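You operate a simulated robot arm through the tools that you are given. There is no shell and no other tool. Be economical: measure what you need, move in short steps, check, and stop when the job is done.

You run a simulated robot arm. Do the job below in one go: nothing can be reset, and whatever is moved stays where it is left.

TASK
Dry the black square flange in the steel rack, then dip it in the steel tub.
Fine: rack switch on and off again; fully under, dripped off over the tub, no spill, no milky coat; part on the mesh tray, tub lid shut; leave the other parts and the tub switch.

Only the result counts: the job must be done as asked and must still hold three seconds after the hand-in. Knocking over, shifting, dropping, spilling or breaking anything else fails it. Lids that push on must go on centred and level and be pressed home; caps that screw on are set level and turned clockwise until they are tight.

THE ROBOT
A 7-joint arm with a two-finger parallel gripper on a trunk, on a base that drives. Base frame: it is fixed to the floor where the robot stands at the start and does not move with it; the origin is under the middle of the robot, x ahead of it, y to its left, z up. Readings come in m, rad, newtons and seconds.
With the tool pointing down near the work surface it reaches from about 0.42 to 0.9 m from the robot's upright axis, wherever it stands. Its first joint turns from -2.007 to 2.007 rad. Places, roughly: mesh tray [-1.5, -1.6, 0.8]; rack switch [0.5, 0, 1]; steel rack [0.6, 0.4, 0.8]; tub lid [-1.1, -1.6, 1]; tub switch [-1.3, -1.8, 0.9]. Payload 3.91 kg.
The tool frame sits at the grasp point between the pads (the TCP): z along the fingers, y along the line on which they close. The tips reach 0.03 m beyond it. Largest opening 0.11 m; finger width 0.02, thickness 0.01; the body of the gripper, 0.048 by 0.112 m, starts 0.055 m behind the TCP.
Orientation is told as [roll, pitch, yaw] about the base's x, y, z axes, in that order, counted from this pose: with the fingers straight down and closing along the base's y, the tool's x points along the base's -x, its y along +y and its z along -z.

THE INTERFACE
- The arm moves only by the tool apply_moves. Its argument "rows" is text: rows parted by semicolons, each of 7 numbers parted by spaces: the shift along the base's x, y, z in m, then the turn, a rotation vector about the base's x, y, z in rad, then the finger opening in m, from 0 to 0.11. In form: dx dy dz rx ry rz grip; .... A call has 1 to 20 rows; each row shifts and turns the commanded pose from where the row before left it. A row lasts 0.2 s, in which the tool goes at most 0.05 m and 0.15 rad; a call with a longer step from one row to the next is refused whole, and so is a gripper value outside its range. Where a pose cannot be reached the arm comes as near as it can. A force on the tool above 90 N (or 10 N above the force at the start of the call, whichever is more), or a blocked arm, ends the call early, and 0.2 s more pass. Each finger travels about 0.153 m/s and halts on what it meets, pressing with about 25 N; the grip force reading is that of the motor and also rises with nothing between the fingers. The clock runs only during rows and for 0.2 s after the last one: add rows that do not move to give the fingers time. The reply holds the time, the measured pose of the TCP, the force on the tool along the base axes, the opening and the grip force, in the units named above and with some noise, with the torque about the TCP (base axes, N m) and any sound that the robot's microphone picked up.
- Cameras (640 x 400 px; columns grow to the right, rows downward): "scene" is now at [0.2015, 0.2034, 1.491]; the picture's right is [-0.03, -1.00, 0.00], its down [0.57, -0.01, -0.82] and it looks along [0.82, -0.02, 0.57] (base axes); focal length 214 px, centre (320, 200). "wrist" rides on the gripper at [0.072, 0.017, -0.103] in the tool frame; the picture's right is [-0.23, 0.97, 0.00], its down [-0.76, -0.18, -0.62] and it looks along [-0.61, -0.14, 0.78] (tool axes); focal length 222 px, centre (320, 200). There is no depth. A picture from a camera that has moved, and an enlarged one, comes with that camera's place and axes in the base frame and with its lens.
- snapshot(camera): a new picture of that camera. The clock stands still meanwhile.
- slide_trunk(by): slides the trunk up (or, below 0, down) by that many m; the arm and the scene camera ride with it, the base frame stays. It gives what a move gives, with no picture.
- drive_base(legs): drives the robot by 1 to 6 legs, each [ahead, left, turn to the left] in m, m and rad, along the robot's own axes; the way and the turn of a leg run together, so that a leg with both is an arc; at most 1.5 m and 3.142 rad a leg. The arm and the cameras ride along, it lands a little off, and it stops where it bumps. It gives what a move gives.
- turn_head(pan, tilt): turns the head with the scene camera to pan (to the left, within 1.396 rad either way) and tilt (down, from -0.506 to 1.204), counted from straight ahead of the robot. It gives what a move gives.
- inspect(camera, box): a new picture of the part [left, top, right, bottom] of that camera's present view, enlarged. The clock stands still meanwhile.
- close_job(): hands the job in; it is judged then, once.

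Work in short steps. Places have to be worked out from the pictures, the camera data and where the tool is seen: move nearer, look again, correct. Check each grasp and each placing, and mend what went wrong. You have 120 turns and 78 pictures in all, those below and enlarged ones among them. Open the gripper and draw the arm clear of the work before you hand the job in, unless the task says otherwise; then end with one line.

The tools are called after "Call:" as a command line: name --argument value ..., lists and objects as JSON in quotes. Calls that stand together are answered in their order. apply_moves: Moves the arm, as the interface text tells. Its arguments: {"type":"object","properties":{"rows":{"type":"string"}},"required":["rows"]} The other tools are called the same way: slide_trunk (by) slides the trunk up or down; drive_base (legs) drives the base; turn_head (pan, tilt) turns the head that bears the scene camera; snapshot (camera) takes a picture; inspect (camera, box) takes an enlarged picture of a part of a camera's view; close_job () hands the job in.

At the start:

```text
clock: 0.0
position: [0.2822, 0.1522, 1.3183]
tcp_rot: [-0.163, 0.038, -0.032]
ft_force: [98.2, -104.5, -165.4]
moment: [8.62, -0.13, 5.28]
grip_width: 0.11
grasp_force: 0.0
trunk travel left (down, up): [-0.725, 0.265]
robot x, y, heading: [0.0017, 0.0018, 0.005]
head pan, tilt: [-0.098, 1.201]
```

scene: 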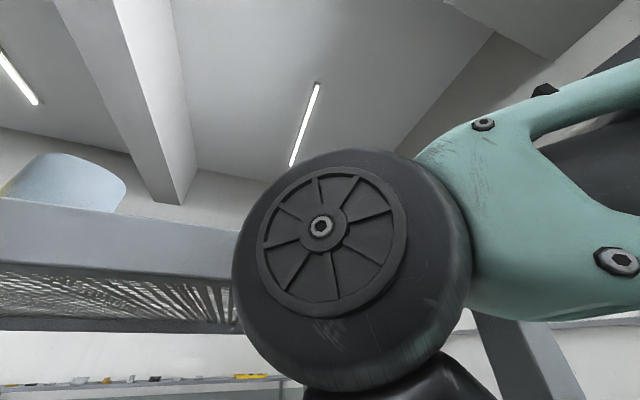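
wrist: 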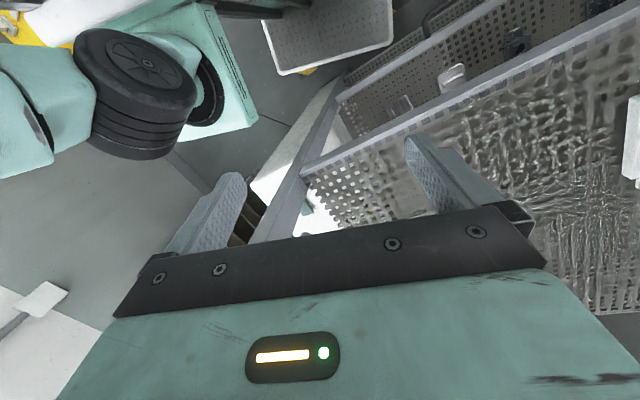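

The scene camera looks upward at the arm, so I'll turn the head to get a useful view.

Call:
turn_head --pan 0.3 --tilt 0.6

Call:
snapshot --camera "scene"

```text
clock: 1.0
position: [0.2886, 0.1526, 1.314]
tcp_rot: [-0.17, 0.037, -0.056]
ft_force: [87.6, 79.2, -89.0]
moment: [-13.01, 4.33, -8.91]
grip_width: 0.1097
grasp_force: 0.1
trunk travel left (down, up): [-0.725, 0.265]
robot x, y, heading: [-0.0005, -0.0023, 0.004]
head pan, tilt: [0.3, 0.6]
```

```text
75 pictures are left
camera scene: at [0.2038, 0.2157, 1.4871], right [0.17, -0.98, 0.0], down [0.51, 0.09, -0.86], along [0.84, 0.15, 0.52], focal length 214 px, centre (320, 200)
```

scene: 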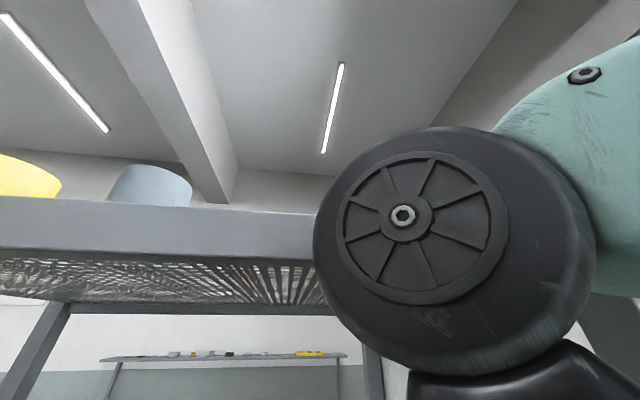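

The camera pitch barely followed the head tilt, and the force reading is odd. I'll check the mapping with another head pose.

Call:
turn_head --pan 1.0 --tilt 0.9

Call:
snapshot --camera "scene"

Call:
snapshot --camera "wrist"

```text
clock: 2.1
position: [0.2892, 0.1512, 1.3141]
tcp_rot: [-0.168, 0.037, -0.057]
ft_force: [85.1, 90.2, -92.3]
moment: [-14.32, 3.85, -9.57]
grip_width: 0.11
grasp_force: 0.0
trunk travel left (down, up): [-0.725, 0.265]
robot x, y, heading: [-0.0007, -0.0016, 0.004]
head pan, tilt: [1.0, 0.901]
```

```text
74 pictures are left
camera scene: at [0.2014, 0.2202, 1.4887], right [0.25, -0.97, 0.0], down [0.52, 0.14, -0.85], along [0.82, 0.21, 0.53], focal length 214 px, centre (320, 200)
```

scene: 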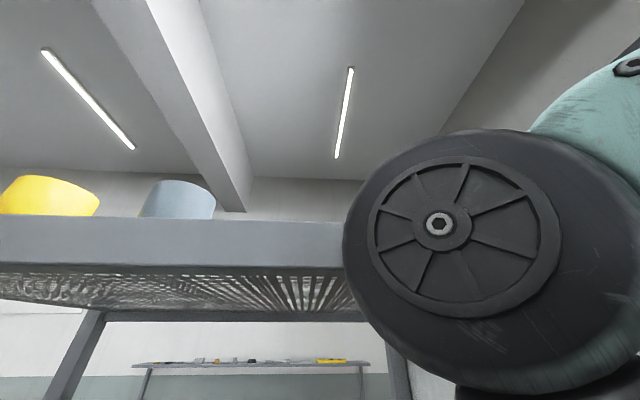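

```text
73 pictures are left
camera wrist: at [0.2211, 0.1898, 1.4139], right [0.28, 0.95, -0.17], down [0.78, -0.11, 0.62], along [0.56, -0.3, -0.77], focal length 222 px, centre (320, 200)
```

wrist: 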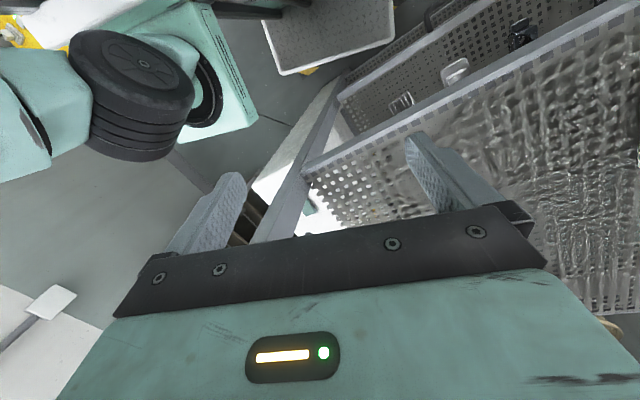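

The head seems to be jammed against the arm's elbow. I'll back the base off a little from the rack to make room, then ease the arm forward.

Call:
drive_base --legs '[[-0.25, 0, 0]]'

Call:
turn_head --pan 0.0 --tilt 0.3

Call:
snapshot --camera "scene"

```text
clock: 3.9
position: [0.0421, 0.1527, 1.314]
tcp_rot: [-0.168, 0.039, -0.058]
ft_force: [76.9, 91.8, -95.0]
moment: [-14.72, 2.55, -9.48]
grip_width: 0.1098
grasp_force: 0.0
trunk travel left (down, up): [-0.725, 0.265]
robot x, y, heading: [-0.2439, -0.0008, 0.001]
head pan, tilt: [1.0, 0.901]
```

```text
clock: 5.2
position: [0.0426, 0.1486, 1.3081]
tcp_rot: [-0.192, 0.031, -0.055]
ft_force: [27.9, -60.2, -112.5]
moment: [3.93, -5.21, 3.76]
grip_width: 0.1103
grasp_force: 0.1
trunk travel left (down, up): [-0.725, 0.265]
robot x, y, heading: [-0.2467, -0.0038, 0.0]
head pan, tilt: [0.0, 0.3]
```

```text
72 pictures are left
camera scene: at [-0.0347, 0.2093, 1.4798], right [0.06, -1.0, 0.0], down [0.42, 0.03, -0.91], along [0.91, 0.05, 0.42], focal length 214 px, centre (320, 200)
```

scene: 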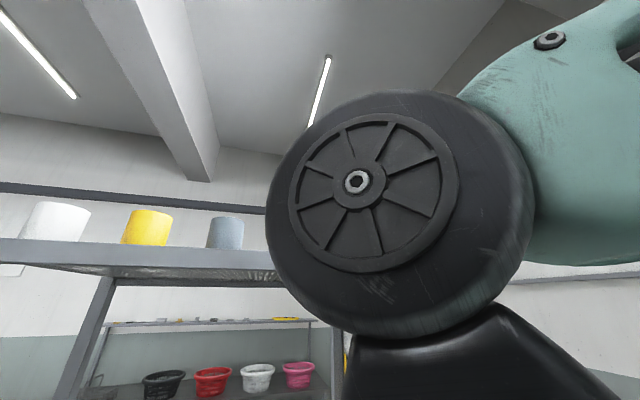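

The elbow is still against the head, so I'll stretch the arm forward in the cleared space.

Call:
apply_moves --rows "0.03 -0.01 -0.01 0 0 0 0.11; 0.03 -0.01 -0.01 0 0 0 0.11; 0.03 -0.01 -0.01 0 0 0 0.11; 0.03 -0.01 -0.01 0 0 0 0.11; 0.03 -0.01 -0.01 0 0 0 0.11; 0.03 -0.01 -0.01 0 0 0 0.11"

Call:
snapshot --camera "scene"

```text
clock: 6.5
position: [0.2214, 0.0941, 1.2514]
tcp_rot: [-0.17, 0.038, -0.059]
ft_force: [-0.4, -0.2, 0.4]
moment: [-0.02, -0.02, 0.01]
grip_width: 0.1098
grasp_force: 0.1
trunk travel left (down, up): [-0.725, 0.265]
robot x, y, heading: [-0.2422, 0.0021, 0.001]
head pan, tilt: [0.0, 0.3]
```

```text
71 pictures are left
camera scene: at [-0.0127, 0.2051, 1.4166], right [0.0, -1.0, 0.0], down [-0.3, 0.0, -0.96], along [0.96, 0.0, -0.3], focal length 214 px, centre (320, 200)
```

scene: 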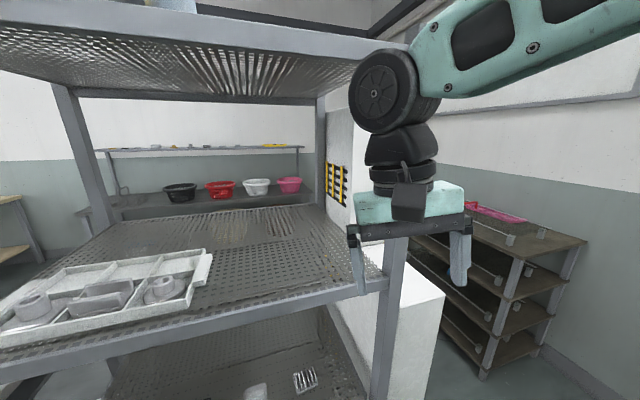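

The arm is free and the readings are zero. Now I'll look at the shelf's left and right.

Call:
turn_head --pan 0.6 --tilt 0.6

Call:
snapshot --camera "scene"

Call:
turn_head --pan -0.7 --tilt 0.5

Call:
snapshot --camera "scene"

```text
clock: 7.5
position: [0.2222, 0.0934, 1.2553]
tcp_rot: [-0.169, 0.038, -0.057]
ft_force: [1.0, 0.7, 1.1]
moment: [-0.02, 0.0, 0.03]
grip_width: 0.1103
grasp_force: 0.0
trunk travel left (down, up): [-0.725, 0.265]
robot x, y, heading: [-0.2446, 0.0011, 0.0]
head pan, tilt: [0.6, 0.6]
```

```text
70 pictures are left
camera scene: at [-0.0327, 0.2549, 1.3891], right [0.56, -0.83, 0.0], down [-0.47, -0.32, -0.83], along [0.68, 0.47, -0.56], focal length 214 px, centre (320, 200)
```

scene: 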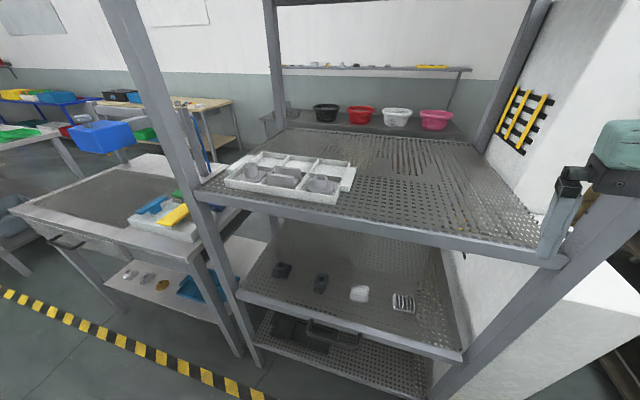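

```text
clock: 9.0
position: [0.2223, 0.0927, 1.2548]
tcp_rot: [-0.168, 0.04, -0.059]
ft_force: [-0.6, 0.2, -1.4]
moment: [0.01, -0.02, 0.0]
grip_width: 0.11
grasp_force: 0.2
trunk travel left (down, up): [-0.725, 0.265]
robot x, y, heading: [-0.2469, 0.0002, -0.002]
head pan, tilt: [-0.7, 0.499]
```

```text
69 pictures are left
camera scene: at [-0.0361, 0.1464, 1.3981], right [-0.64, -0.77, 0.0], down [-0.37, 0.31, -0.88], along [0.67, -0.56, -0.48], focal length 214 px, centre (320, 200)
```

scene: 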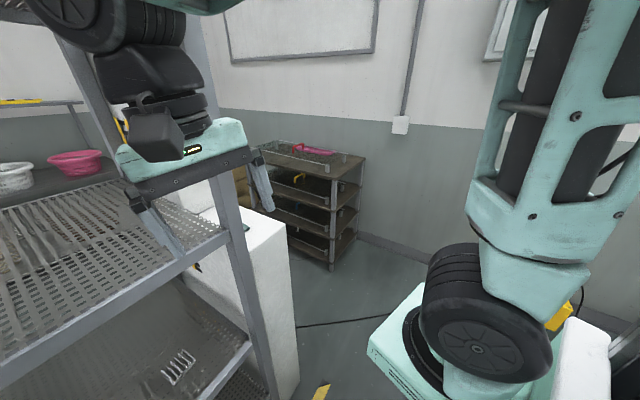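

The lower shelf of the rack holds four parts, one of them square and dark. I'll back up, lower the trunk and look straight in.

Call:
drive_base --legs '[[-0.3, 0, 0]]'

Call:
slide_trunk --by -0.25

Call:
turn_head --pan 0.3 --tilt 0.3

Call:
snapshot --camera "scene"

```text
clock: 11.1
position: [-0.0812, 0.0941, 1.254]
tcp_rot: [-0.17, 0.039, -0.056]
ft_force: [0.2, -0.1, -0.9]
moment: [0.0, -0.03, 0.01]
grip_width: 0.1101
grasp_force: 0.1
trunk travel left (down, up): [-0.725, 0.265]
robot x, y, heading: [-0.5474, 0.0006, -0.001]
head pan, tilt: [-0.7, 0.499]
```

```text
clock: 13.7
position: [-0.0803, 0.0934, 1.0039]
tcp_rot: [-0.169, 0.038, -0.057]
ft_force: [0.0, 0.9, 0.2]
moment: [0.0, 0.02, 0.01]
grip_width: 0.1099
grasp_force: 0.0
trunk travel left (down, up): [-0.475, 0.515]
robot x, y, heading: [-0.5495, 0.0009, 0.003]
head pan, tilt: [-0.7, 0.499]
```

```text
clock: 14.9
position: [-0.0816, 0.093, 1.0034]
tcp_rot: [-0.17, 0.039, -0.058]
ft_force: [0.3, 0.3, -0.3]
moment: [0.01, 0.0, 0.04]
grip_width: 0.1102
grasp_force: 0.1
trunk travel left (down, up): [-0.475, 0.515]
robot x, y, heading: [-0.5505, -0.0047, 0.001]
head pan, tilt: [0.3, 0.3]
```

```text
68 pictures are left
camera scene: at [-0.3194, 0.2324, 1.1665], right [0.29, -0.96, 0.0], down [-0.28, -0.09, -0.96], along [0.91, 0.28, -0.3], focal length 214 px, centre (320, 200)
```

scene: 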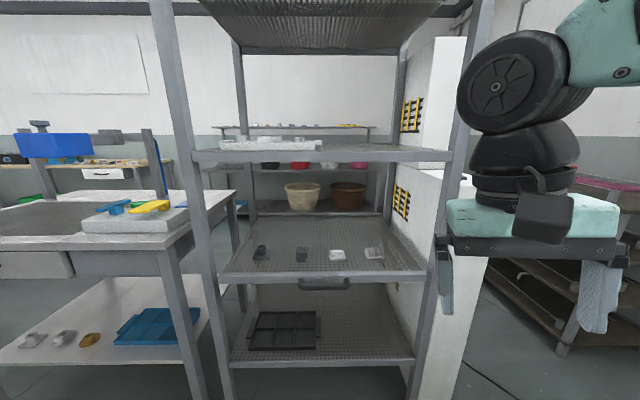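

The four parts are on a shelf with a handle, which looks like a pull-out. I'll inspect closer.

Call:
inspect --camera "scene" --box '[200, 210, 440, 360]'

Call:
inspect --camera "scene" --box '[380, 130, 500, 330]'

```text
2.67 times, centred on (320, 285) of scene
camera zoom: at [-0.3194, 0.2324, 1.1665], right [0.29, -0.96, 0.0], down [-0.28, -0.09, -0.96], along [0.91, 0.28, -0.3], focal length 572 px, centre (320, -27)
```

zoom: 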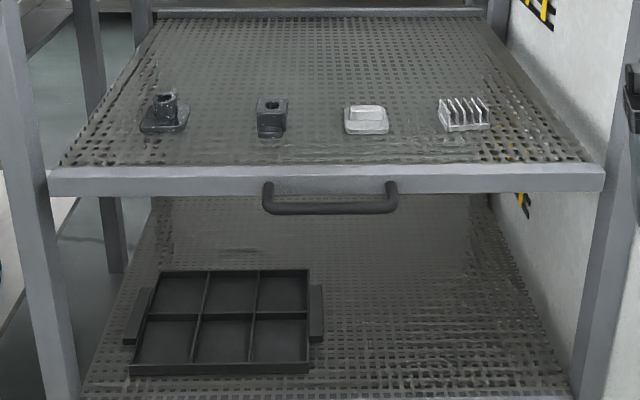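

```text
2.00 times, centred on (440, 230) of scene
camera zoom: at [-0.3194, 0.2324, 1.1665], right [0.29, -0.96, 0.0], down [-0.28, -0.09, -0.96], along [0.91, 0.28, -0.3], focal length 429 px, centre (80, 140)
```

zoom: 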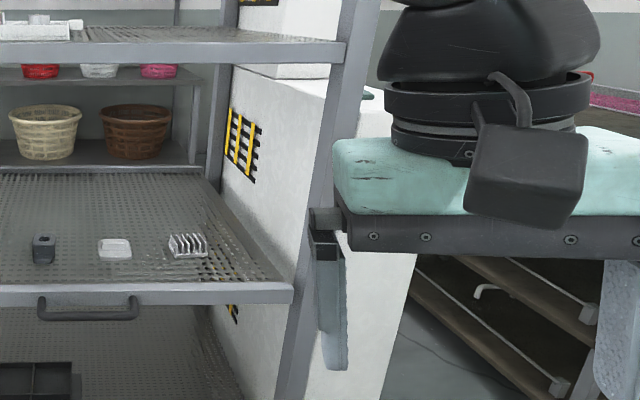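

The leftmost part, a square plate with a hub, is the black square flange, at about (0.27, 0.63, 0.76). The gripper hides the rack switch, so I'll move it aside to the right.

Call:
apply_moves --rows "0 -0.045 0 0 0 0 0.11; 0 -0.045 0 0 0 0 0.11; 0 -0.045 0 0 0 0 0.11; 0 -0.045 0 0 0 0 0.11; 0 -0.045 0 0 0 0 0.11; 0 -0.045 0 0 0 0 0.11; 0 -0.045 0 0 0 0 0.11"

Call:
snapshot --camera "scene"

Call:
inspect --camera "scene" --box '[390, 120, 510, 240]'

```text
clock: 16.5
position: [-0.081, -0.2219, 1.0049]
tcp_rot: [-0.17, 0.038, -0.058]
ft_force: [0.2, -0.5, 0.2]
moment: [0.0, -0.03, -0.01]
grip_width: 0.1099
grasp_force: 0.1
trunk travel left (down, up): [-0.475, 0.515]
robot x, y, heading: [-0.5529, -0.0024, 0.002]
head pan, tilt: [0.3, 0.3]
```

```text
65 pictures are left
camera scene: at [-0.3195, 0.2326, 1.1665], right [0.3, -0.96, 0.0], down [-0.28, -0.09, -0.96], along [0.91, 0.28, -0.3], focal length 214 px, centre (320, 200)
```

scene: 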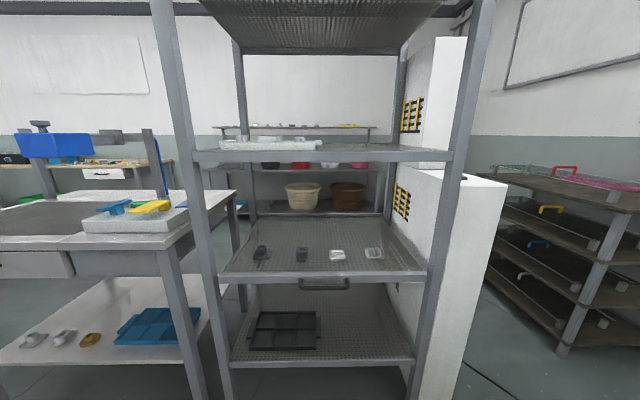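

```text
3.33 times, centred on (450, 180) of scene
camera zoom: at [-0.3195, 0.2326, 1.1665], right [0.3, -0.96, 0.0], down [-0.28, -0.09, -0.96], along [0.91, 0.28, -0.3], focal length 715 px, centre (-113, 267)
```

zoom: 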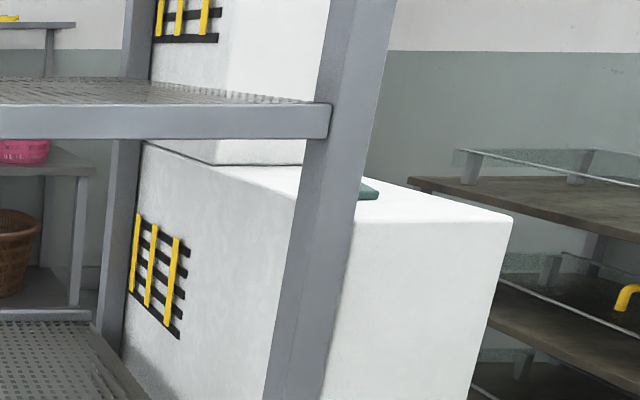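

The switch appears as a small teal piece on top of the lower blower box, behind the post. I'll raise the trunk and drive to a place where I can see it and reach it.

Call:
slide_trunk --by 0.3

Call:
drive_base --legs '[[0, -0.3, 0], [0.3, 0, 0]]'

Call:
turn_head --pan 0.0 --tilt 0.6

Call:
snapshot --camera "scene"

```text
clock: 19.5
position: [-0.0805, -0.2215, 1.3047]
tcp_rot: [-0.17, 0.038, -0.057]
ft_force: [0.3, -0.5, 0.1]
moment: [-0.01, -0.01, -0.02]
grip_width: 0.1101
grasp_force: 0.1
trunk travel left (down, up): [-0.775, 0.215]
robot x, y, heading: [-0.5532, 0.0032, 0.001]
head pan, tilt: [0.3, 0.3]
```

```text
clock: 23.2
position: [0.2218, -0.522, 1.3059]
tcp_rot: [-0.169, 0.039, -0.057]
ft_force: [-0.5, -0.6, -0.6]
moment: [0.02, 0.03, -0.03]
grip_width: 0.11
grasp_force: 0.0
trunk travel left (down, up): [-0.775, 0.215]
robot x, y, heading: [-0.2497, -0.3012, 0.0]
head pan, tilt: [0.3, 0.3]
```

```text
clock: 24.0
position: [0.2215, -0.5228, 1.305]
tcp_rot: [-0.169, 0.038, -0.055]
ft_force: [0.7, 0.1, 0.2]
moment: [0.01, 0.01, 0.02]
grip_width: 0.1101
grasp_force: 0.1
trunk travel left (down, up): [-0.775, 0.215]
robot x, y, heading: [-0.2467, -0.3036, 0.002]
head pan, tilt: [0.0, 0.6]
```

```text
63 pictures are left
camera scene: at [-0.0206, -0.0965, 1.4391], right [0.0, -1.0, 0.0], down [-0.56, 0.0, -0.83], along [0.83, 0.0, -0.56], focal length 214 px, centre (320, 200)
```

scene: 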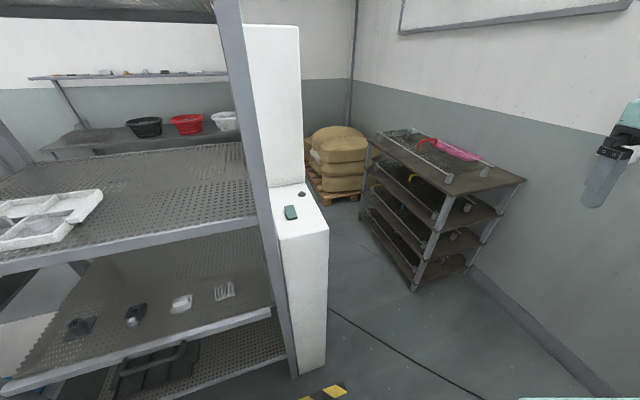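

Call:
inspect --camera "scene" --box '[250, 170, 350, 240]'

Call:
inspect --camera "scene" --box '[20, 260, 280, 380]'

```text
5.71 times, centred on (300, 205) of scene
camera zoom: at [-0.0206, -0.0965, 1.4391], right [0.0, -1.0, 0.0], down [-0.56, 0.0, -0.83], along [0.83, 0.0, -0.56], focal length 1226 px, centre (434, 171)
```

zoom: 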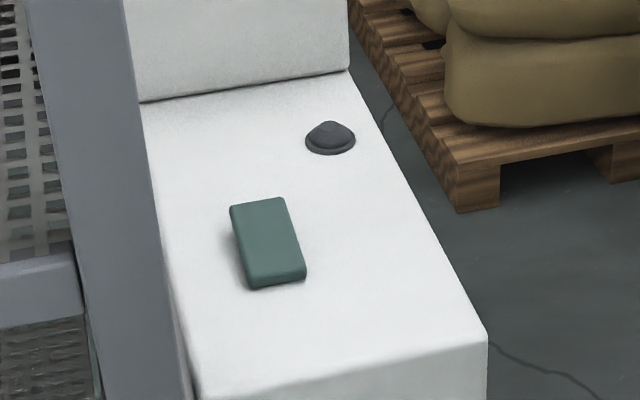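

```text
2.46 times, centred on (150, 320) of scene
camera zoom: at [-0.0206, -0.0965, 1.4391], right [0.0, -1.0, 0.0], down [-0.56, 0.0, -0.83], along [0.83, 0.0, -0.56], focal length 528 px, centre (738, -95)
```

zoom: 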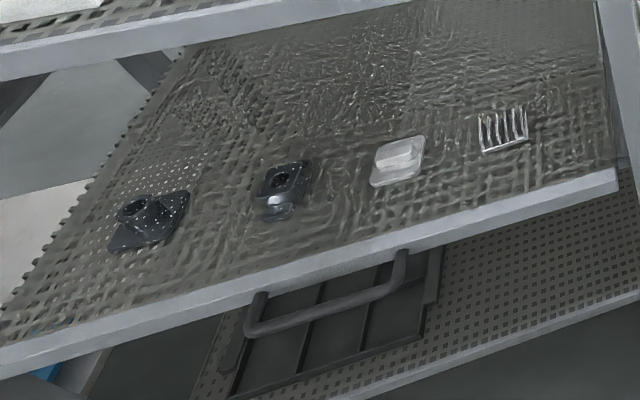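

The leftmost part shows water drops, so that is the wet flange. The rack switch is a teal paddle at about (0.54, 0.0, 1.01), with a dark dome behind it that may be a lamp. I'll drive a bit closer and bring the wrist camera over.

Call:
drive_base --legs '[[0.12, 0, 0]]'

Call:
apply_moves --rows "0.03 0.04 0 0 0 0 0.11; 0.03 0.04 0 0 0 0 0.08; 0.03 0.04 0 0 0 0 0.05; 0.02 0.04 0 0 0 0 0.02; 0 0.04 0 0 0 0 0; 0 0.04 0 0 0 0 0; 0 0.04 0 0 0 0 0; 0 0.04 0 0 0 0 0; 0 0.04 0 0 0 0 0; 0 0 0 0 0 0 0"

Call:
snapshot --camera "wrist"

Call:
snapshot --camera "scene"

```text
clock: 25.3
position: [0.3424, -0.5228, 1.3042]
tcp_rot: [-0.169, 0.037, -0.055]
ft_force: [0.5, 0.0, 0.4]
moment: [0.01, -0.02, 0.01]
grip_width: 0.1101
grasp_force: 0.0
trunk travel left (down, up): [-0.775, 0.215]
robot x, y, heading: [-0.1264, -0.3002, 0.003]
head pan, tilt: [0.0, 0.6]
```

```text
clock: 27.5
position: [0.4509, -0.161, 1.3059]
tcp_rot: [-0.169, 0.039, -0.056]
ft_force: [0.1, 0.7, 1.2]
moment: [-0.02, -0.05, 0.01]
grip_width: 0.0
grasp_force: 25.1
trunk travel left (down, up): [-0.775, 0.215]
robot x, y, heading: [-0.1287, -0.2995, 0.004]
head pan, tilt: [0.0, 0.6]
```

```text
60 pictures are left
camera wrist: at [0.3858, -0.1232, 1.4049], right [0.27, 0.95, -0.17], down [0.78, -0.11, 0.61], along [0.56, -0.3, -0.77], focal length 222 px, centre (320, 200)
```

wrist: 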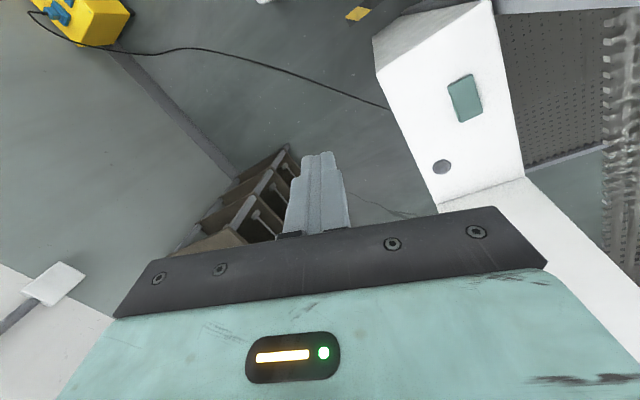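

```text
59 pictures are left
camera scene: at [0.1014, -0.0962, 1.439], right [0.0, -1.0, 0.0], down [-0.56, 0.0, -0.83], along [0.83, 0.0, -0.56], focal length 214 px, centre (320, 200)
```

scene: 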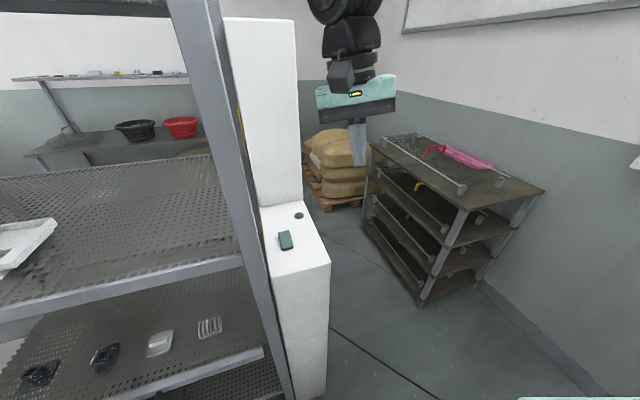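

Call:
inspect --camera "wrist" --box '[400, 40, 540, 200]'

Call:
inspect --camera "scene" --box '[250, 195, 340, 285]'

```text
2.50 times, centred on (470, 120) of wrist
camera zoom: at [0.3858, -0.1232, 1.4049], right [0.27, 0.95, -0.17], down [0.78, -0.11, 0.61], along [0.56, -0.3, -0.77], focal length 555 px, centre (-55, 400)
```

zoom: 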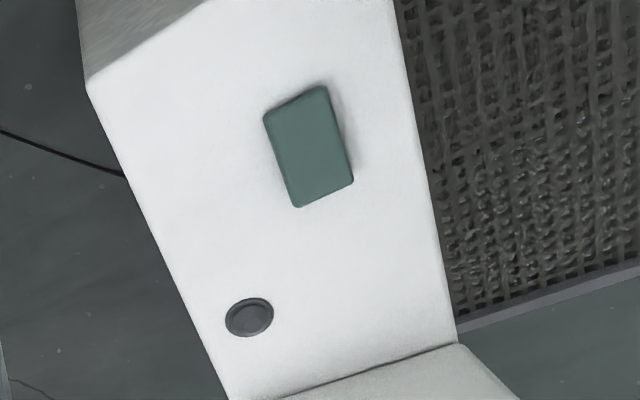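

```text
4.44 times, centred on (295, 240) of scene
camera zoom: at [0.1014, -0.0962, 1.439], right [0.0, -1.0, 0.0], down [-0.56, 0.0, -0.83], along [0.83, 0.0, -0.56], focal length 953 px, centre (431, 22)
```

zoom: 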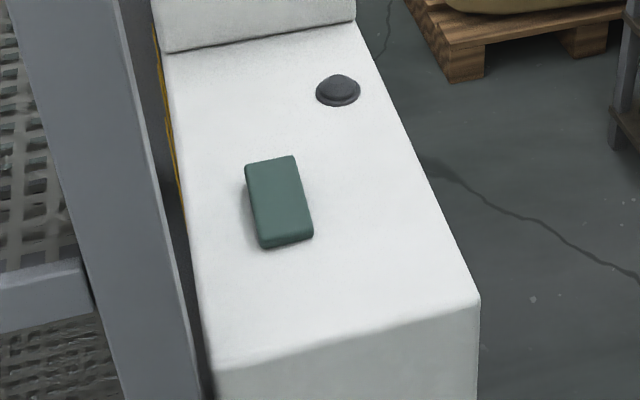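

The switch looks like a rocker at z≈1.04 with its near end slightly raised, and the lamp dome is dark. I'll straighten the tool, hover with closed fingers above the near end, and look.

Call:
apply_moves --rows "0 0 0 0.085 -0.02 0.028 0; 0 0 0 0.085 -0.02 0.028 0; 0.007 0.04 -0.02 0 0 0 0; 0.007 0.04 -0.02 0 0 0 0; 0.007 0.04 -0.04 0 0 0 0; 0.006 0.025 -0.04 0 0 0 0; 0 0 -0.04 0 0 0 0; 0 0 0 0 0 0 0"

Call:
snapshot --camera "wrist"

Call:
inspect --camera "scene" --box '[190, 80, 390, 280]'

```text
refused: row 5 steps farther than a row can; nothing moved
```

```text
56 pictures are left
camera wrist: at [0.3858, -0.1232, 1.4049], right [0.27, 0.95, -0.17], down [0.78, -0.11, 0.61], along [0.56, -0.3, -0.77], focal length 222 px, centre (320, 200)
```

wrist: 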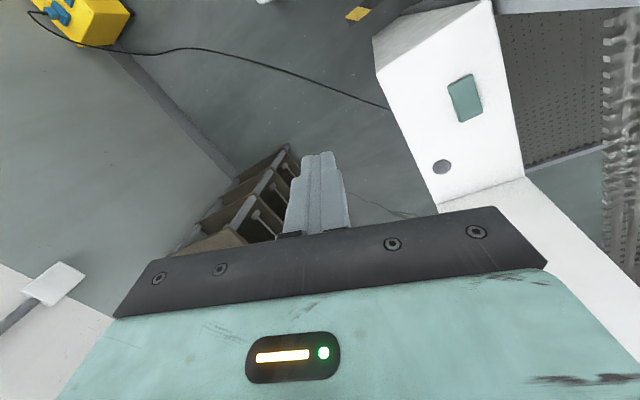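

```text
2.00 times, centred on (290, 180) of scene
camera zoom: at [0.1014, -0.0962, 1.439], right [0.0, -1.0, 0.0], down [-0.56, 0.0, -0.83], along [0.83, 0.0, -0.56], focal length 429 px, centre (380, 240)
```

zoom: 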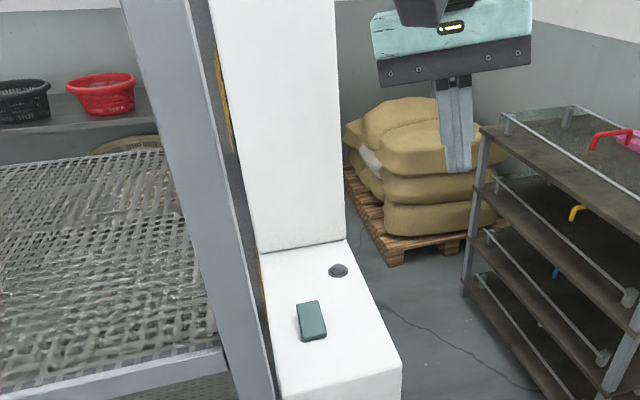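

One row stepped too far, so I'll split the motion into smaller steps.

Call:
apply_moves --rows "0 0 0 0.085 -0.02 0.028 0; 0 0 0 0.085 -0.02 0.028 0; 0.007 0.04 -0.02 0 0 0 0; 0.007 0.04 -0.02 0 0 0 0; 0.007 0.035 -0.03 0 0 0 0; 0.006 0.03 -0.03 0 0 0 0; 0 0 -0.04 0 0 0 0; 0 0 0 0 0 0 0"

Call:
snapshot --camera "wrist"

Call:
inspect --camera "scene" --box '[190, 80, 390, 280]'

```text
clock: 29.3
position: [0.48, -0.0156, 1.1636]
tcp_rot: [0.003, 0.002, 0.005]
ft_force: [0.0, 0.7, -0.2]
moment: [0.01, -0.04, 0.02]
grip_width: 0.0
grasp_force: 24.9
trunk travel left (down, up): [-0.775, 0.215]
robot x, y, heading: [-0.1276, -0.2995, 0.004]
head pan, tilt: [0.0, 0.6]
```

```text
54 pictures are left
camera wrist: at [0.4071, 0.0001, 1.2658], right [0.22, 0.97, 0.0], down [0.76, -0.18, 0.62], along [0.61, -0.14, -0.78], focal length 222 px, centre (320, 200)
```

wrist: 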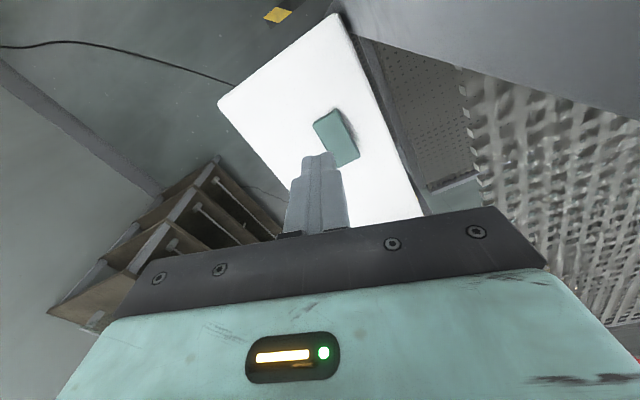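

```text
2.00 times, centred on (290, 180) of scene
camera zoom: at [0.1014, -0.0961, 1.439], right [0.0, -1.0, 0.0], down [-0.56, 0.0, -0.83], along [0.83, 0.0, -0.56], focal length 429 px, centre (380, 240)
```

zoom: 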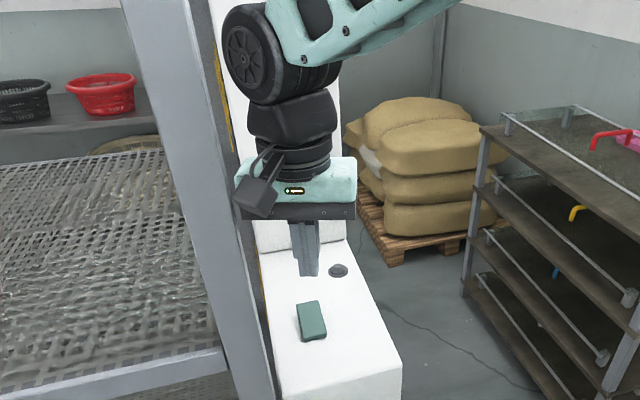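

The fingers are nearly above the paddle's near end. I'll descend and press there in small steps.

Call:
apply_moves --rows "0.006 0.006 -0.03 0 0 0 0; 0 0 -0.03 0 0 0 0; 0 0 -0.015 0 0 0 0; 0 0 -0.008 0 0 0 0; 0 0 -0.006 0 0 0 0; 0 0 -0.005 0 0 0 0; 0 0 -0.004 0 0 0 0"

Call:
inspect --camera "scene" --box '[190, 80, 390, 280]'

```text
clock: 30.9
position: [0.4864, -0.014, 1.0668]
tcp_rot: [0.002, -0.001, 0.004]
ft_force: [13.3, -28.5, 18.6]
moment: [4.0, 3.25, 2.14]
grip_width: 0.0
grasp_force: 25.3
trunk travel left (down, up): [-0.775, 0.215]
robot x, y, heading: [-0.1282, -0.3016, -0.002]
head pan, tilt: [0.0, 0.6]
```

```text
2.00 times, centred on (290, 180) of scene
camera zoom: at [0.1018, -0.0984, 1.4394], right [0.0, -1.0, 0.0], down [-0.57, 0.0, -0.82], along [0.82, 0.0, -0.57], focal length 429 px, centre (380, 240)
```

zoom: 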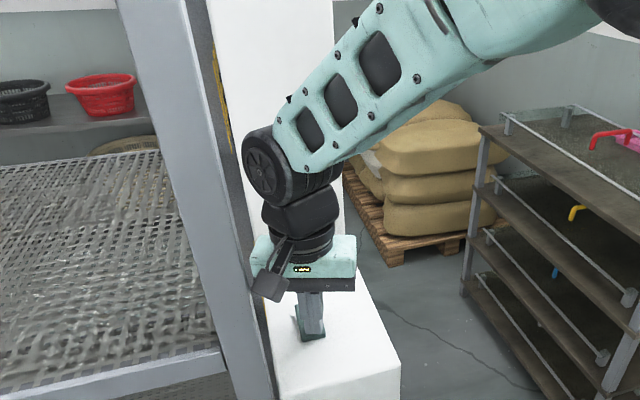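

The side force suggests the gripper's left side touched the rack post. I'll lift, yaw the tool so the wide body and camera swing away from the post, and recheck.

Call:
apply_moves --rows "0 -0.005 0.02 0 0 0 0; 0 -0.005 0.03 0 0 0 0; 0 -0.005 0.02 0 0 0 0; 0 0 0 0 0 0.14 0; 0 0 0 0 0 0.14 0; 0 0 0 0 0 0.14 0; 0 0 0 0 0 0.14 0; 0 0 0 0 0 0.14 0; 0 0 0 0 0 0.14 0; 0 0 0 0 0 0.06 0; 0 0 0 0 0 0 0"

Call:
snapshot --camera "wrist"

Call:
inspect --camera "scene" --box '[190, 80, 390, 280]'

```text
clock: 33.3
position: [0.4856, -0.026, 1.137]
tcp_rot: [0.002, 0.003, 0.907]
ft_force: [0.2, -0.5, -0.8]
moment: [-0.04, 0.02, -0.04]
grip_width: 0.0001
grasp_force: 24.7
trunk travel left (down, up): [-0.775, 0.215]
robot x, y, heading: [-0.1252, -0.3009, 0.002]
head pan, tilt: [0.0, 0.6]
```

```text
51 pictures are left
camera wrist: at [0.4277, -0.0729, 1.2382], right [-0.63, 0.78, 0.0], down [0.61, 0.49, 0.62], along [0.48, 0.39, -0.78], focal length 222 px, centre (320, 200)
```

wrist: 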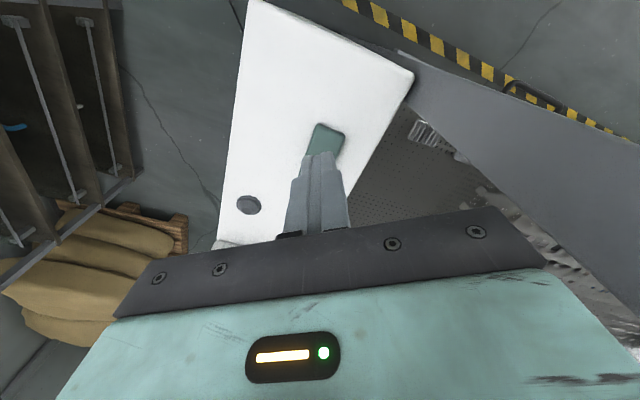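

```text
2.00 times, centred on (290, 180) of scene
camera zoom: at [0.1014, -0.0962, 1.439], right [0.0, -1.0, 0.0], down [-0.56, 0.0, -0.83], along [0.83, 0.0, -0.56], focal length 429 px, centre (380, 240)
```

zoom: 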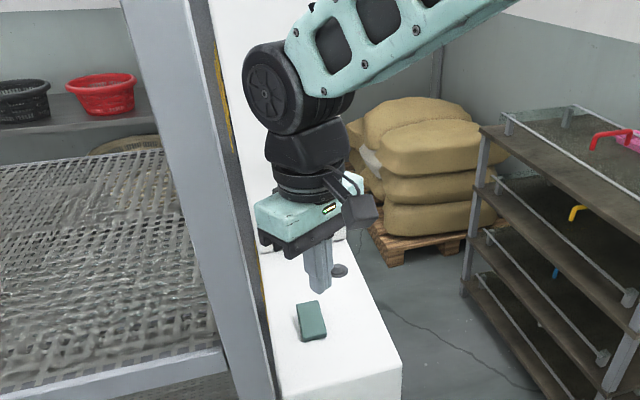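

The side clearance is good now and the lamp is still dark. I'll press the near end again.

Call:
apply_moves --rows "0 0.005 -0.03 0 0 0 0; 0 0 -0.025 0 0 0 0; 0 0 -0.006 0 0 0 0; 0 0 -0.005 0 0 0 0; 0 0 -0.005 0 0 0 0; 0 0 -0.004 0 0 0 0"

Call:
inspect --camera "scene" --box '[250, 180, 350, 280]'

```text
clock: 34.7
position: [0.4857, -0.0203, 1.0618]
tcp_rot: [0.004, 0.002, 0.904]
ft_force: [-0.3, -0.7, 3.7]
moment: [-0.03, -0.05, -0.02]
grip_width: 0.0
grasp_force: 24.9
trunk travel left (down, up): [-0.775, 0.215]
robot x, y, heading: [-0.1307, -0.3042, 0.004]
head pan, tilt: [0.0, 0.6]
```

```text
4.00 times, centred on (300, 230) of scene
camera zoom: at [0.1013, -0.0962, 1.4391], right [0.0, -1.0, 0.0], down [-0.56, 0.0, -0.83], along [0.83, 0.0, -0.56], focal length 858 px, centre (400, 80)
```

zoom: 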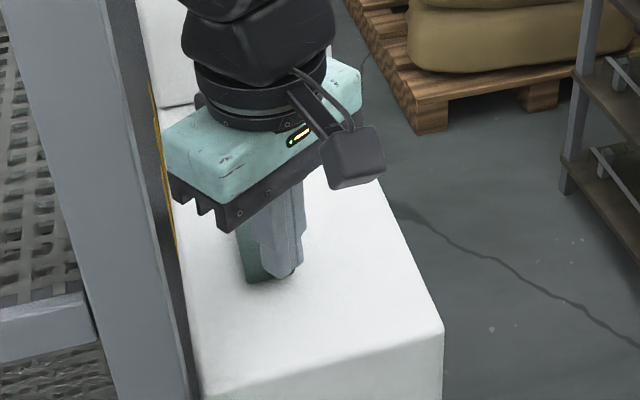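

The fingers have just made contact (3.7 N). I'll press a few millimetres further.

Call:
apply_moves --rows "0 0 -0.003 0 0 0 0; 0 0 -0.003 0 0 0 0; 0 0 -0.003 0 0 0 0; 0 0 -0.003 0 0 0 0"

```text
clock: 35.8
position: [0.4861, -0.0213, 1.0612]
tcp_rot: [-0.004, -0.015, 0.903]
ft_force: [-21.1, -18.6, 43.0]
moment: [-0.37, 0.05, -0.17]
grip_width: 0.0
grasp_force: 24.6
trunk travel left (down, up): [-0.775, 0.215]
robot x, y, heading: [-0.1293, -0.3013, 0.005]
head pan, tilt: [0.0, 0.6]
stopped in row 4: the force on the tool passed its limit at 91 N (the readings are from after the stop); the commanded pose is now the measured one
```

It's solid at z≈1.031 with no click heard. I'll lift and look at the lamp and paddle.

Call:
apply_moves --rows "0 0 0.03 0 0 0 0; -0.01 -0.04 0.02 0 0 0 0; -0.01 -0.04 0.02 0 0 0 0; 0 -0.04 0.02 0 0 0 0; 0 0 0 0 0 0 0"

Call:
inspect --camera "scene" --box '[250, 195, 340, 285]'

Call:
inspect --camera "wrist" --box '[200, 0, 500, 220]'

```text
clock: 37.0
position: [0.4676, -0.1384, 1.1464]
tcp_rot: [-0.002, -0.013, 0.904]
ft_force: [0.3, 0.3, 0.6]
moment: [0.01, -0.01, -0.02]
grip_width: 0.0
grasp_force: 24.8
trunk travel left (down, up): [-0.775, 0.215]
robot x, y, heading: [-0.1319, -0.2988, -0.001]
head pan, tilt: [0.0, 0.6]
```

```text
4.44 times, centred on (295, 240) of scene
camera zoom: at [0.1013, -0.0963, 1.439], right [0.0, -1.0, 0.0], down [-0.56, 0.0, -0.83], along [0.83, 0.0, -0.56], focal length 953 px, centre (431, 22)
```

zoom: 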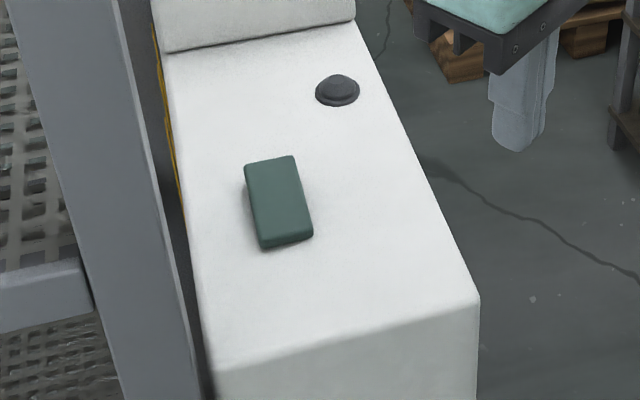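

```text
1.82 times, centred on (350, 110) of wrist
camera zoom: at [0.4087, -0.1872, 1.2475], right [-0.62, 0.78, 0.0], down [0.61, 0.48, 0.63], along [0.49, 0.4, -0.77], focal length 404 px, centre (266, 364)
```

zoom: 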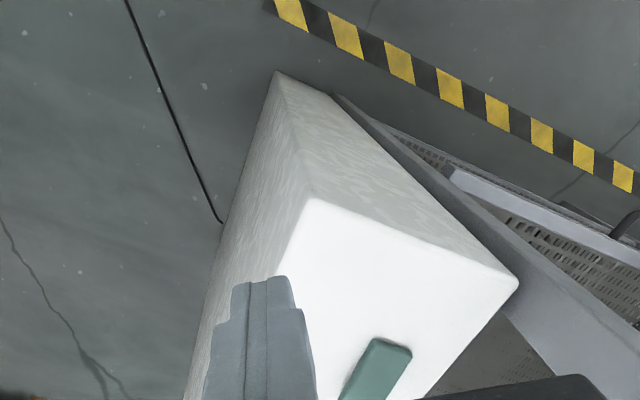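

Nothing changed, so the near end is the low side. I'll press the far end at about (0.527, 0.0).

Call:
apply_moves --rows "0.02 0.04 0 0 0 0 0; 0.02 0.04 0 0 0 0 0; 0.02 0.04 0 0 0 0 0; 0 0.018 -0.02 0 0 0 0; 0 0 -0.03 0 0 0 0; 0 0 -0.015 0 0 0 0; 0 0 -0.005 0 0 0 0; 0 0 -0.005 0 0 0 0; 0 0 -0.004 0 0 0 0; 0 0 -0.004 0 0 0 0; 0 0 -0.003 0 0 0 0"

Call:
inspect --camera "scene" --box '[250, 180, 350, 280]'

```text
clock: 39.4
position: [0.5287, -0.0013, 1.0626]
tcp_rot: [-0.003, -0.017, 0.902]
ft_force: [4.0, 0.3, 17.1]
moment: [0.0, 0.07, 0.02]
grip_width: 0.0001
grasp_force: 24.5
trunk travel left (down, up): [-0.775, 0.215]
robot x, y, heading: [-0.1316, -0.2995, -0.001]
head pan, tilt: [0.0, 0.6]
```

```text
4.00 times, centred on (300, 230) of scene
camera zoom: at [0.101, -0.0966, 1.4395], right [0.0, -1.0, 0.0], down [-0.56, 0.0, -0.83], along [0.83, 0.0, -0.56], focal length 858 px, centre (400, 80)
```

zoom: 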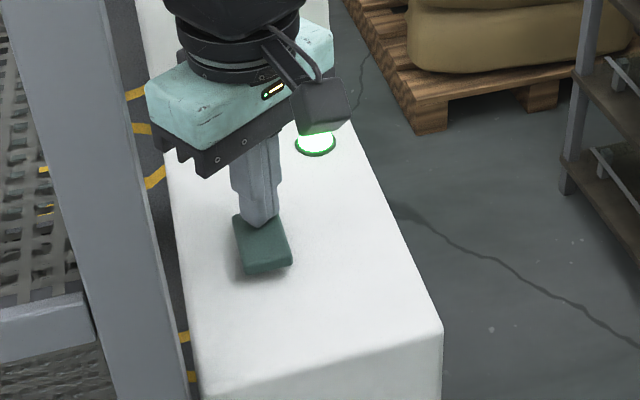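

The lamp is green, so the rack blower is on. I'll lift, let it run, and watch the flange's drops.

Call:
apply_moves --rows "0 0 0.03 0 0 0 0; -0.02 -0.03 0.03 0 0 0 0; -0.02 -0.03 0.03 0 0 0 0; 0 0 0 0 0 0 0; 0 0 0 0 0 0 0; 0 0 0 0 0 0 0; 0 0 0 0 0 0 0; 0 0 0 0 0 0 0; 0 0 0 0 0 0 0; 0 0 0 0 0 0 0; 0 0 0 0 0 0 0; 0 0 0 0 0 0 0; 0 0 0 0 0 0 0; 0 0 0 0 0 0 0; 0 0 0 0 0 0 0; 0 0 0 0 0 0 0; 0 0 0 0 0 0 0; 0 0 0 0 0 0 0; 0 0 0 0 0 0 0; 0 0 0 0 0 0 0"

Call:
turn_head --pan 0.6 --tilt 0.8

Call:
snapshot --camera "scene"

```text
clock: 43.6
position: [0.4891, -0.0609, 1.1506]
tcp_rot: [0.0, -0.013, 0.905]
ft_force: [0.3, 0.1, -0.6]
moment: [0.0, -0.02, 0.01]
grip_width: 0.0
grasp_force: 25.4
trunk travel left (down, up): [-0.775, 0.215]
robot x, y, heading: [-0.127, -0.3009, 0.004]
head pan, tilt: [0.0, 0.6]
```

```text
clock: 44.6
position: [0.4894, -0.0609, 1.1503]
tcp_rot: [-0.002, -0.012, 0.904]
ft_force: [0.2, 0.4, -0.1]
moment: [-0.04, -0.03, 0.01]
grip_width: 0.0
grasp_force: 25.0
trunk travel left (down, up): [-0.775, 0.215]
robot x, y, heading: [-0.1267, -0.2971, 0.003]
head pan, tilt: [0.6, 0.799]
```

```text
45 pictures are left
camera scene: at [0.0794, -0.0509, 1.4222], right [0.57, -0.82, 0.0], down [-0.59, -0.41, -0.7], along [0.57, 0.4, -0.72], focal length 214 px, centre (320, 200)
```

scene: 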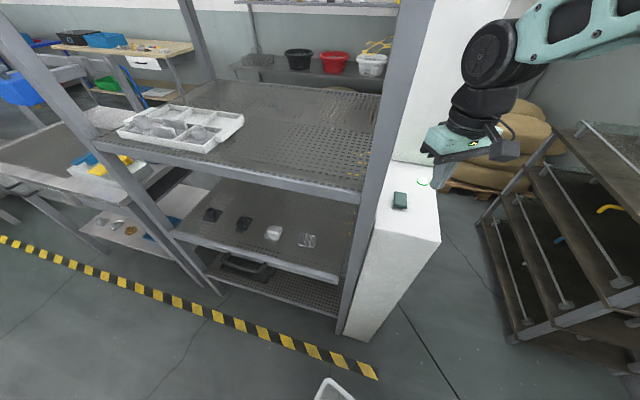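

Call:
inspect --camera "scene" --box '[190, 190, 330, 270]'

```text
4.57 times, centred on (260, 230) of scene
camera zoom: at [0.0794, -0.0509, 1.4222], right [0.57, -0.82, 0.0], down [-0.59, -0.41, -0.7], along [0.57, 0.4, -0.72], focal length 980 px, centre (594, 63)
```

zoom: 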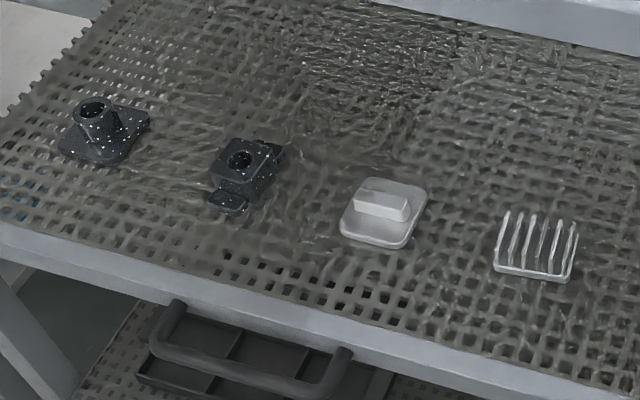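

Drops are still visible on the flange after about 5 s. I'll keep the blower running and wait longer.

Call:
apply_moves --rows "0 0 0 0 0 0 0; 0 0 0 0 0 0 0; 0 0 0 0 0 0 0; 0 0 0 0 0 0 0; 0 0 0 0 0 0 0; 0 0 0 0 0 0 0; 0 0 0 0 0 0 0; 0 0 0 0 0 0 0; 0 0 0 0 0 0 0; 0 0 0 0 0 0 0; 0 0 0 0 0 0 0; 0 0 0 0 0 0 0; 0 0 0 0 0 0 0; 0 0 0 0 0 0 0; 0 0 0 0 0 0 0; 0 0 0 0 0 0 0; 0 0 0 0 0 0 0; 0 0 0 0 0 0 0; 0 0 0 0 0 0 0; 0 0 0 0 0 0 0"

Call:
apply_moves --rows "0 0 0 0 0 0 0; 0 0 0 0 0 0 0; 0 0 0 0 0 0 0; 0 0 0 0 0 0 0; 0 0 0 0 0 0 0; 0 0 0 0 0 0 0; 0 0 0 0 0 0 0; 0 0 0 0 0 0 0; 0 0 0 0 0 0 0; 0 0 0 0 0 0 0; 0 0 0 0 0 0 0; 0 0 0 0 0 0 0; 0 0 0 0 0 0 0; 0 0 0 0 0 0 0; 0 0 0 0 0 0 0; 0 0 0 0 0 0 0; 0 0 0 0 0 0 0; 0 0 0 0 0 0 0; 0 0 0 0 0 0 0; 0 0 0 0 0 0 0"

Call:
inspect --camera "scene" --box '[190, 190, 330, 270]'

```text
clock: 48.8
position: [0.4884, -0.0626, 1.1503]
tcp_rot: [-0.001, -0.011, 0.905]
ft_force: [0.2, 0.5, -0.4]
moment: [-0.03, 0.05, 0.0]
grip_width: 0.0002
grasp_force: 24.4
trunk travel left (down, up): [-0.775, 0.215]
robot x, y, heading: [-0.1275, -0.3017, 0.002]
head pan, tilt: [0.6, 0.799]
```

```text
clock: 53.0
position: [0.4885, -0.0613, 1.149]
tcp_rot: [0.0, -0.012, 0.905]
ft_force: [0.3, 0.1, 0.4]
moment: [-0.01, 0.03, -0.01]
grip_width: 0.0
grasp_force: 25.2
trunk travel left (down, up): [-0.775, 0.215]
robot x, y, heading: [-0.1261, -0.3027, 0.003]
head pan, tilt: [0.6, 0.799]
```

```text
4.57 times, centred on (260, 230) of scene
camera zoom: at [0.0794, -0.0508, 1.4221], right [0.57, -0.82, 0.0], down [-0.59, -0.41, -0.7], along [0.57, 0.4, -0.72], focal length 980 px, centre (594, 63)
```

zoom: 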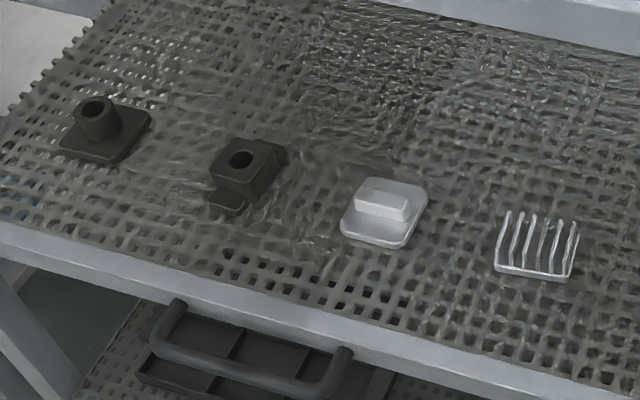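

The drops are gone, so the flange is dry. Now I'll press the near end of the rocker to switch off.

Call:
apply_moves --rows "-0.003 0.022 0 0 0 0 0; 0 0.022 0 0 0 0 0; 0 0 -0.035 0 0 0 0; 0 0 -0.03 0 0 0 0; 0 0 -0.008 0 0 0 0; 0 0 -0.005 0 0 0 0; 0 0 -0.004 0 0 0 0; 0 0 -0.004 0 0 0 0; 0 0 -0.003 0 0 0 0"

Call:
inspect --camera "scene" --box '[350, 130, 470, 270]'

```text
clock: 55.0
position: [0.4858, -0.017, 1.0619]
tcp_rot: [-0.001, -0.013, 0.903]
ft_force: [-0.5, 0.0, -0.4]
moment: [0.0, -0.01, 0.0]
grip_width: 0.0
grasp_force: 24.9
trunk travel left (down, up): [-0.775, 0.215]
robot x, y, heading: [-0.1274, -0.3002, -0.003]
head pan, tilt: [0.6, 0.799]
```

```text
2.86 times, centred on (410, 200) of scene
camera zoom: at [0.0794, -0.0508, 1.4221], right [0.57, -0.82, 0.0], down [-0.59, -0.41, -0.7], along [0.57, 0.4, -0.72], focal length 613 px, centre (63, 200)
```

zoom: 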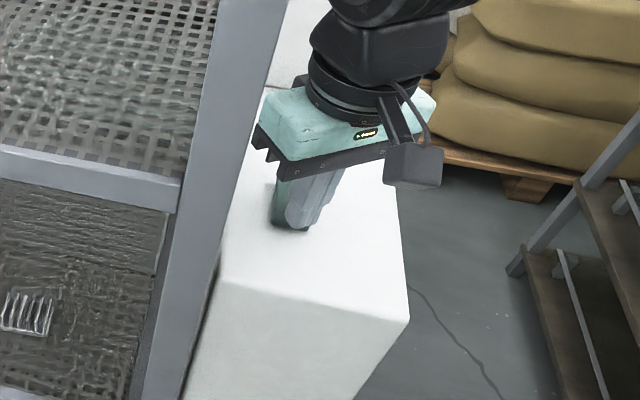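

There's no residual force and the tip is at the pressed-down level. I'll lift and verify the lamp.

Call:
apply_moves --rows "0 0 -0.002 0 0 0 0; 0 0 0.03 0 0 0 0; -0.01 -0.04 0.04 0 0 0 0; -0.01 -0.045 0 0 0 0 0; -0.01 -0.045 0 0 0 0 0; 0 0 0 0 0 0 0"

Call:
inspect --camera "scene" --box '[350, 130, 470, 270]'

```text
refused: row 3 steps farther than a row can; nothing moved
```

```text
2.86 times, centred on (410, 200) of scene
camera zoom: at [0.0794, -0.0508, 1.4221], right [0.57, -0.82, 0.0], down [-0.59, -0.41, -0.7], along [0.57, 0.4, -0.72], focal length 613 px, centre (63, 200)
```

zoom: 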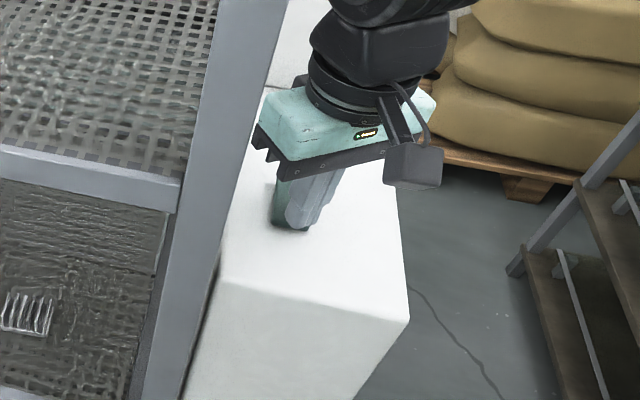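

A row was over the limit, so I'll redo it with smaller steps. I must not chain pictures blindly.

Call:
apply_moves --rows "0 0 0.03 0 0 0 0; 0 0 0.04 0 0 0 0; -0.01 -0.04 0 0 0 0 0; -0.01 -0.04 0 0 0 0 0; -0.01 -0.04 0 0 0 0 0; 0 -0.02 0 0 0 0 0"

Call:
inspect --camera "scene" --box '[350, 130, 470, 270]'

```text
clock: 56.4
position: [0.4549, -0.1571, 1.1312]
tcp_rot: [-0.001, -0.012, 0.903]
ft_force: [0.1, 0.6, -0.3]
moment: [0.0, 0.02, 0.01]
grip_width: 0.0002
grasp_force: 24.9
trunk travel left (down, up): [-0.775, 0.215]
robot x, y, heading: [-0.1288, -0.3037, 0.002]
head pan, tilt: [0.6, 0.799]
```

```text
2.86 times, centred on (410, 200) of scene
camera zoom: at [0.0794, -0.0505, 1.4221], right [0.57, -0.82, 0.0], down [-0.59, -0.41, -0.7], along [0.57, 0.4, -0.72], focal length 613 px, centre (63, 200)
```

zoom: 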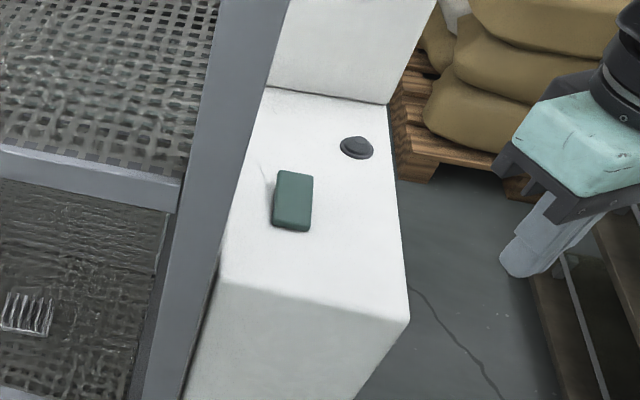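

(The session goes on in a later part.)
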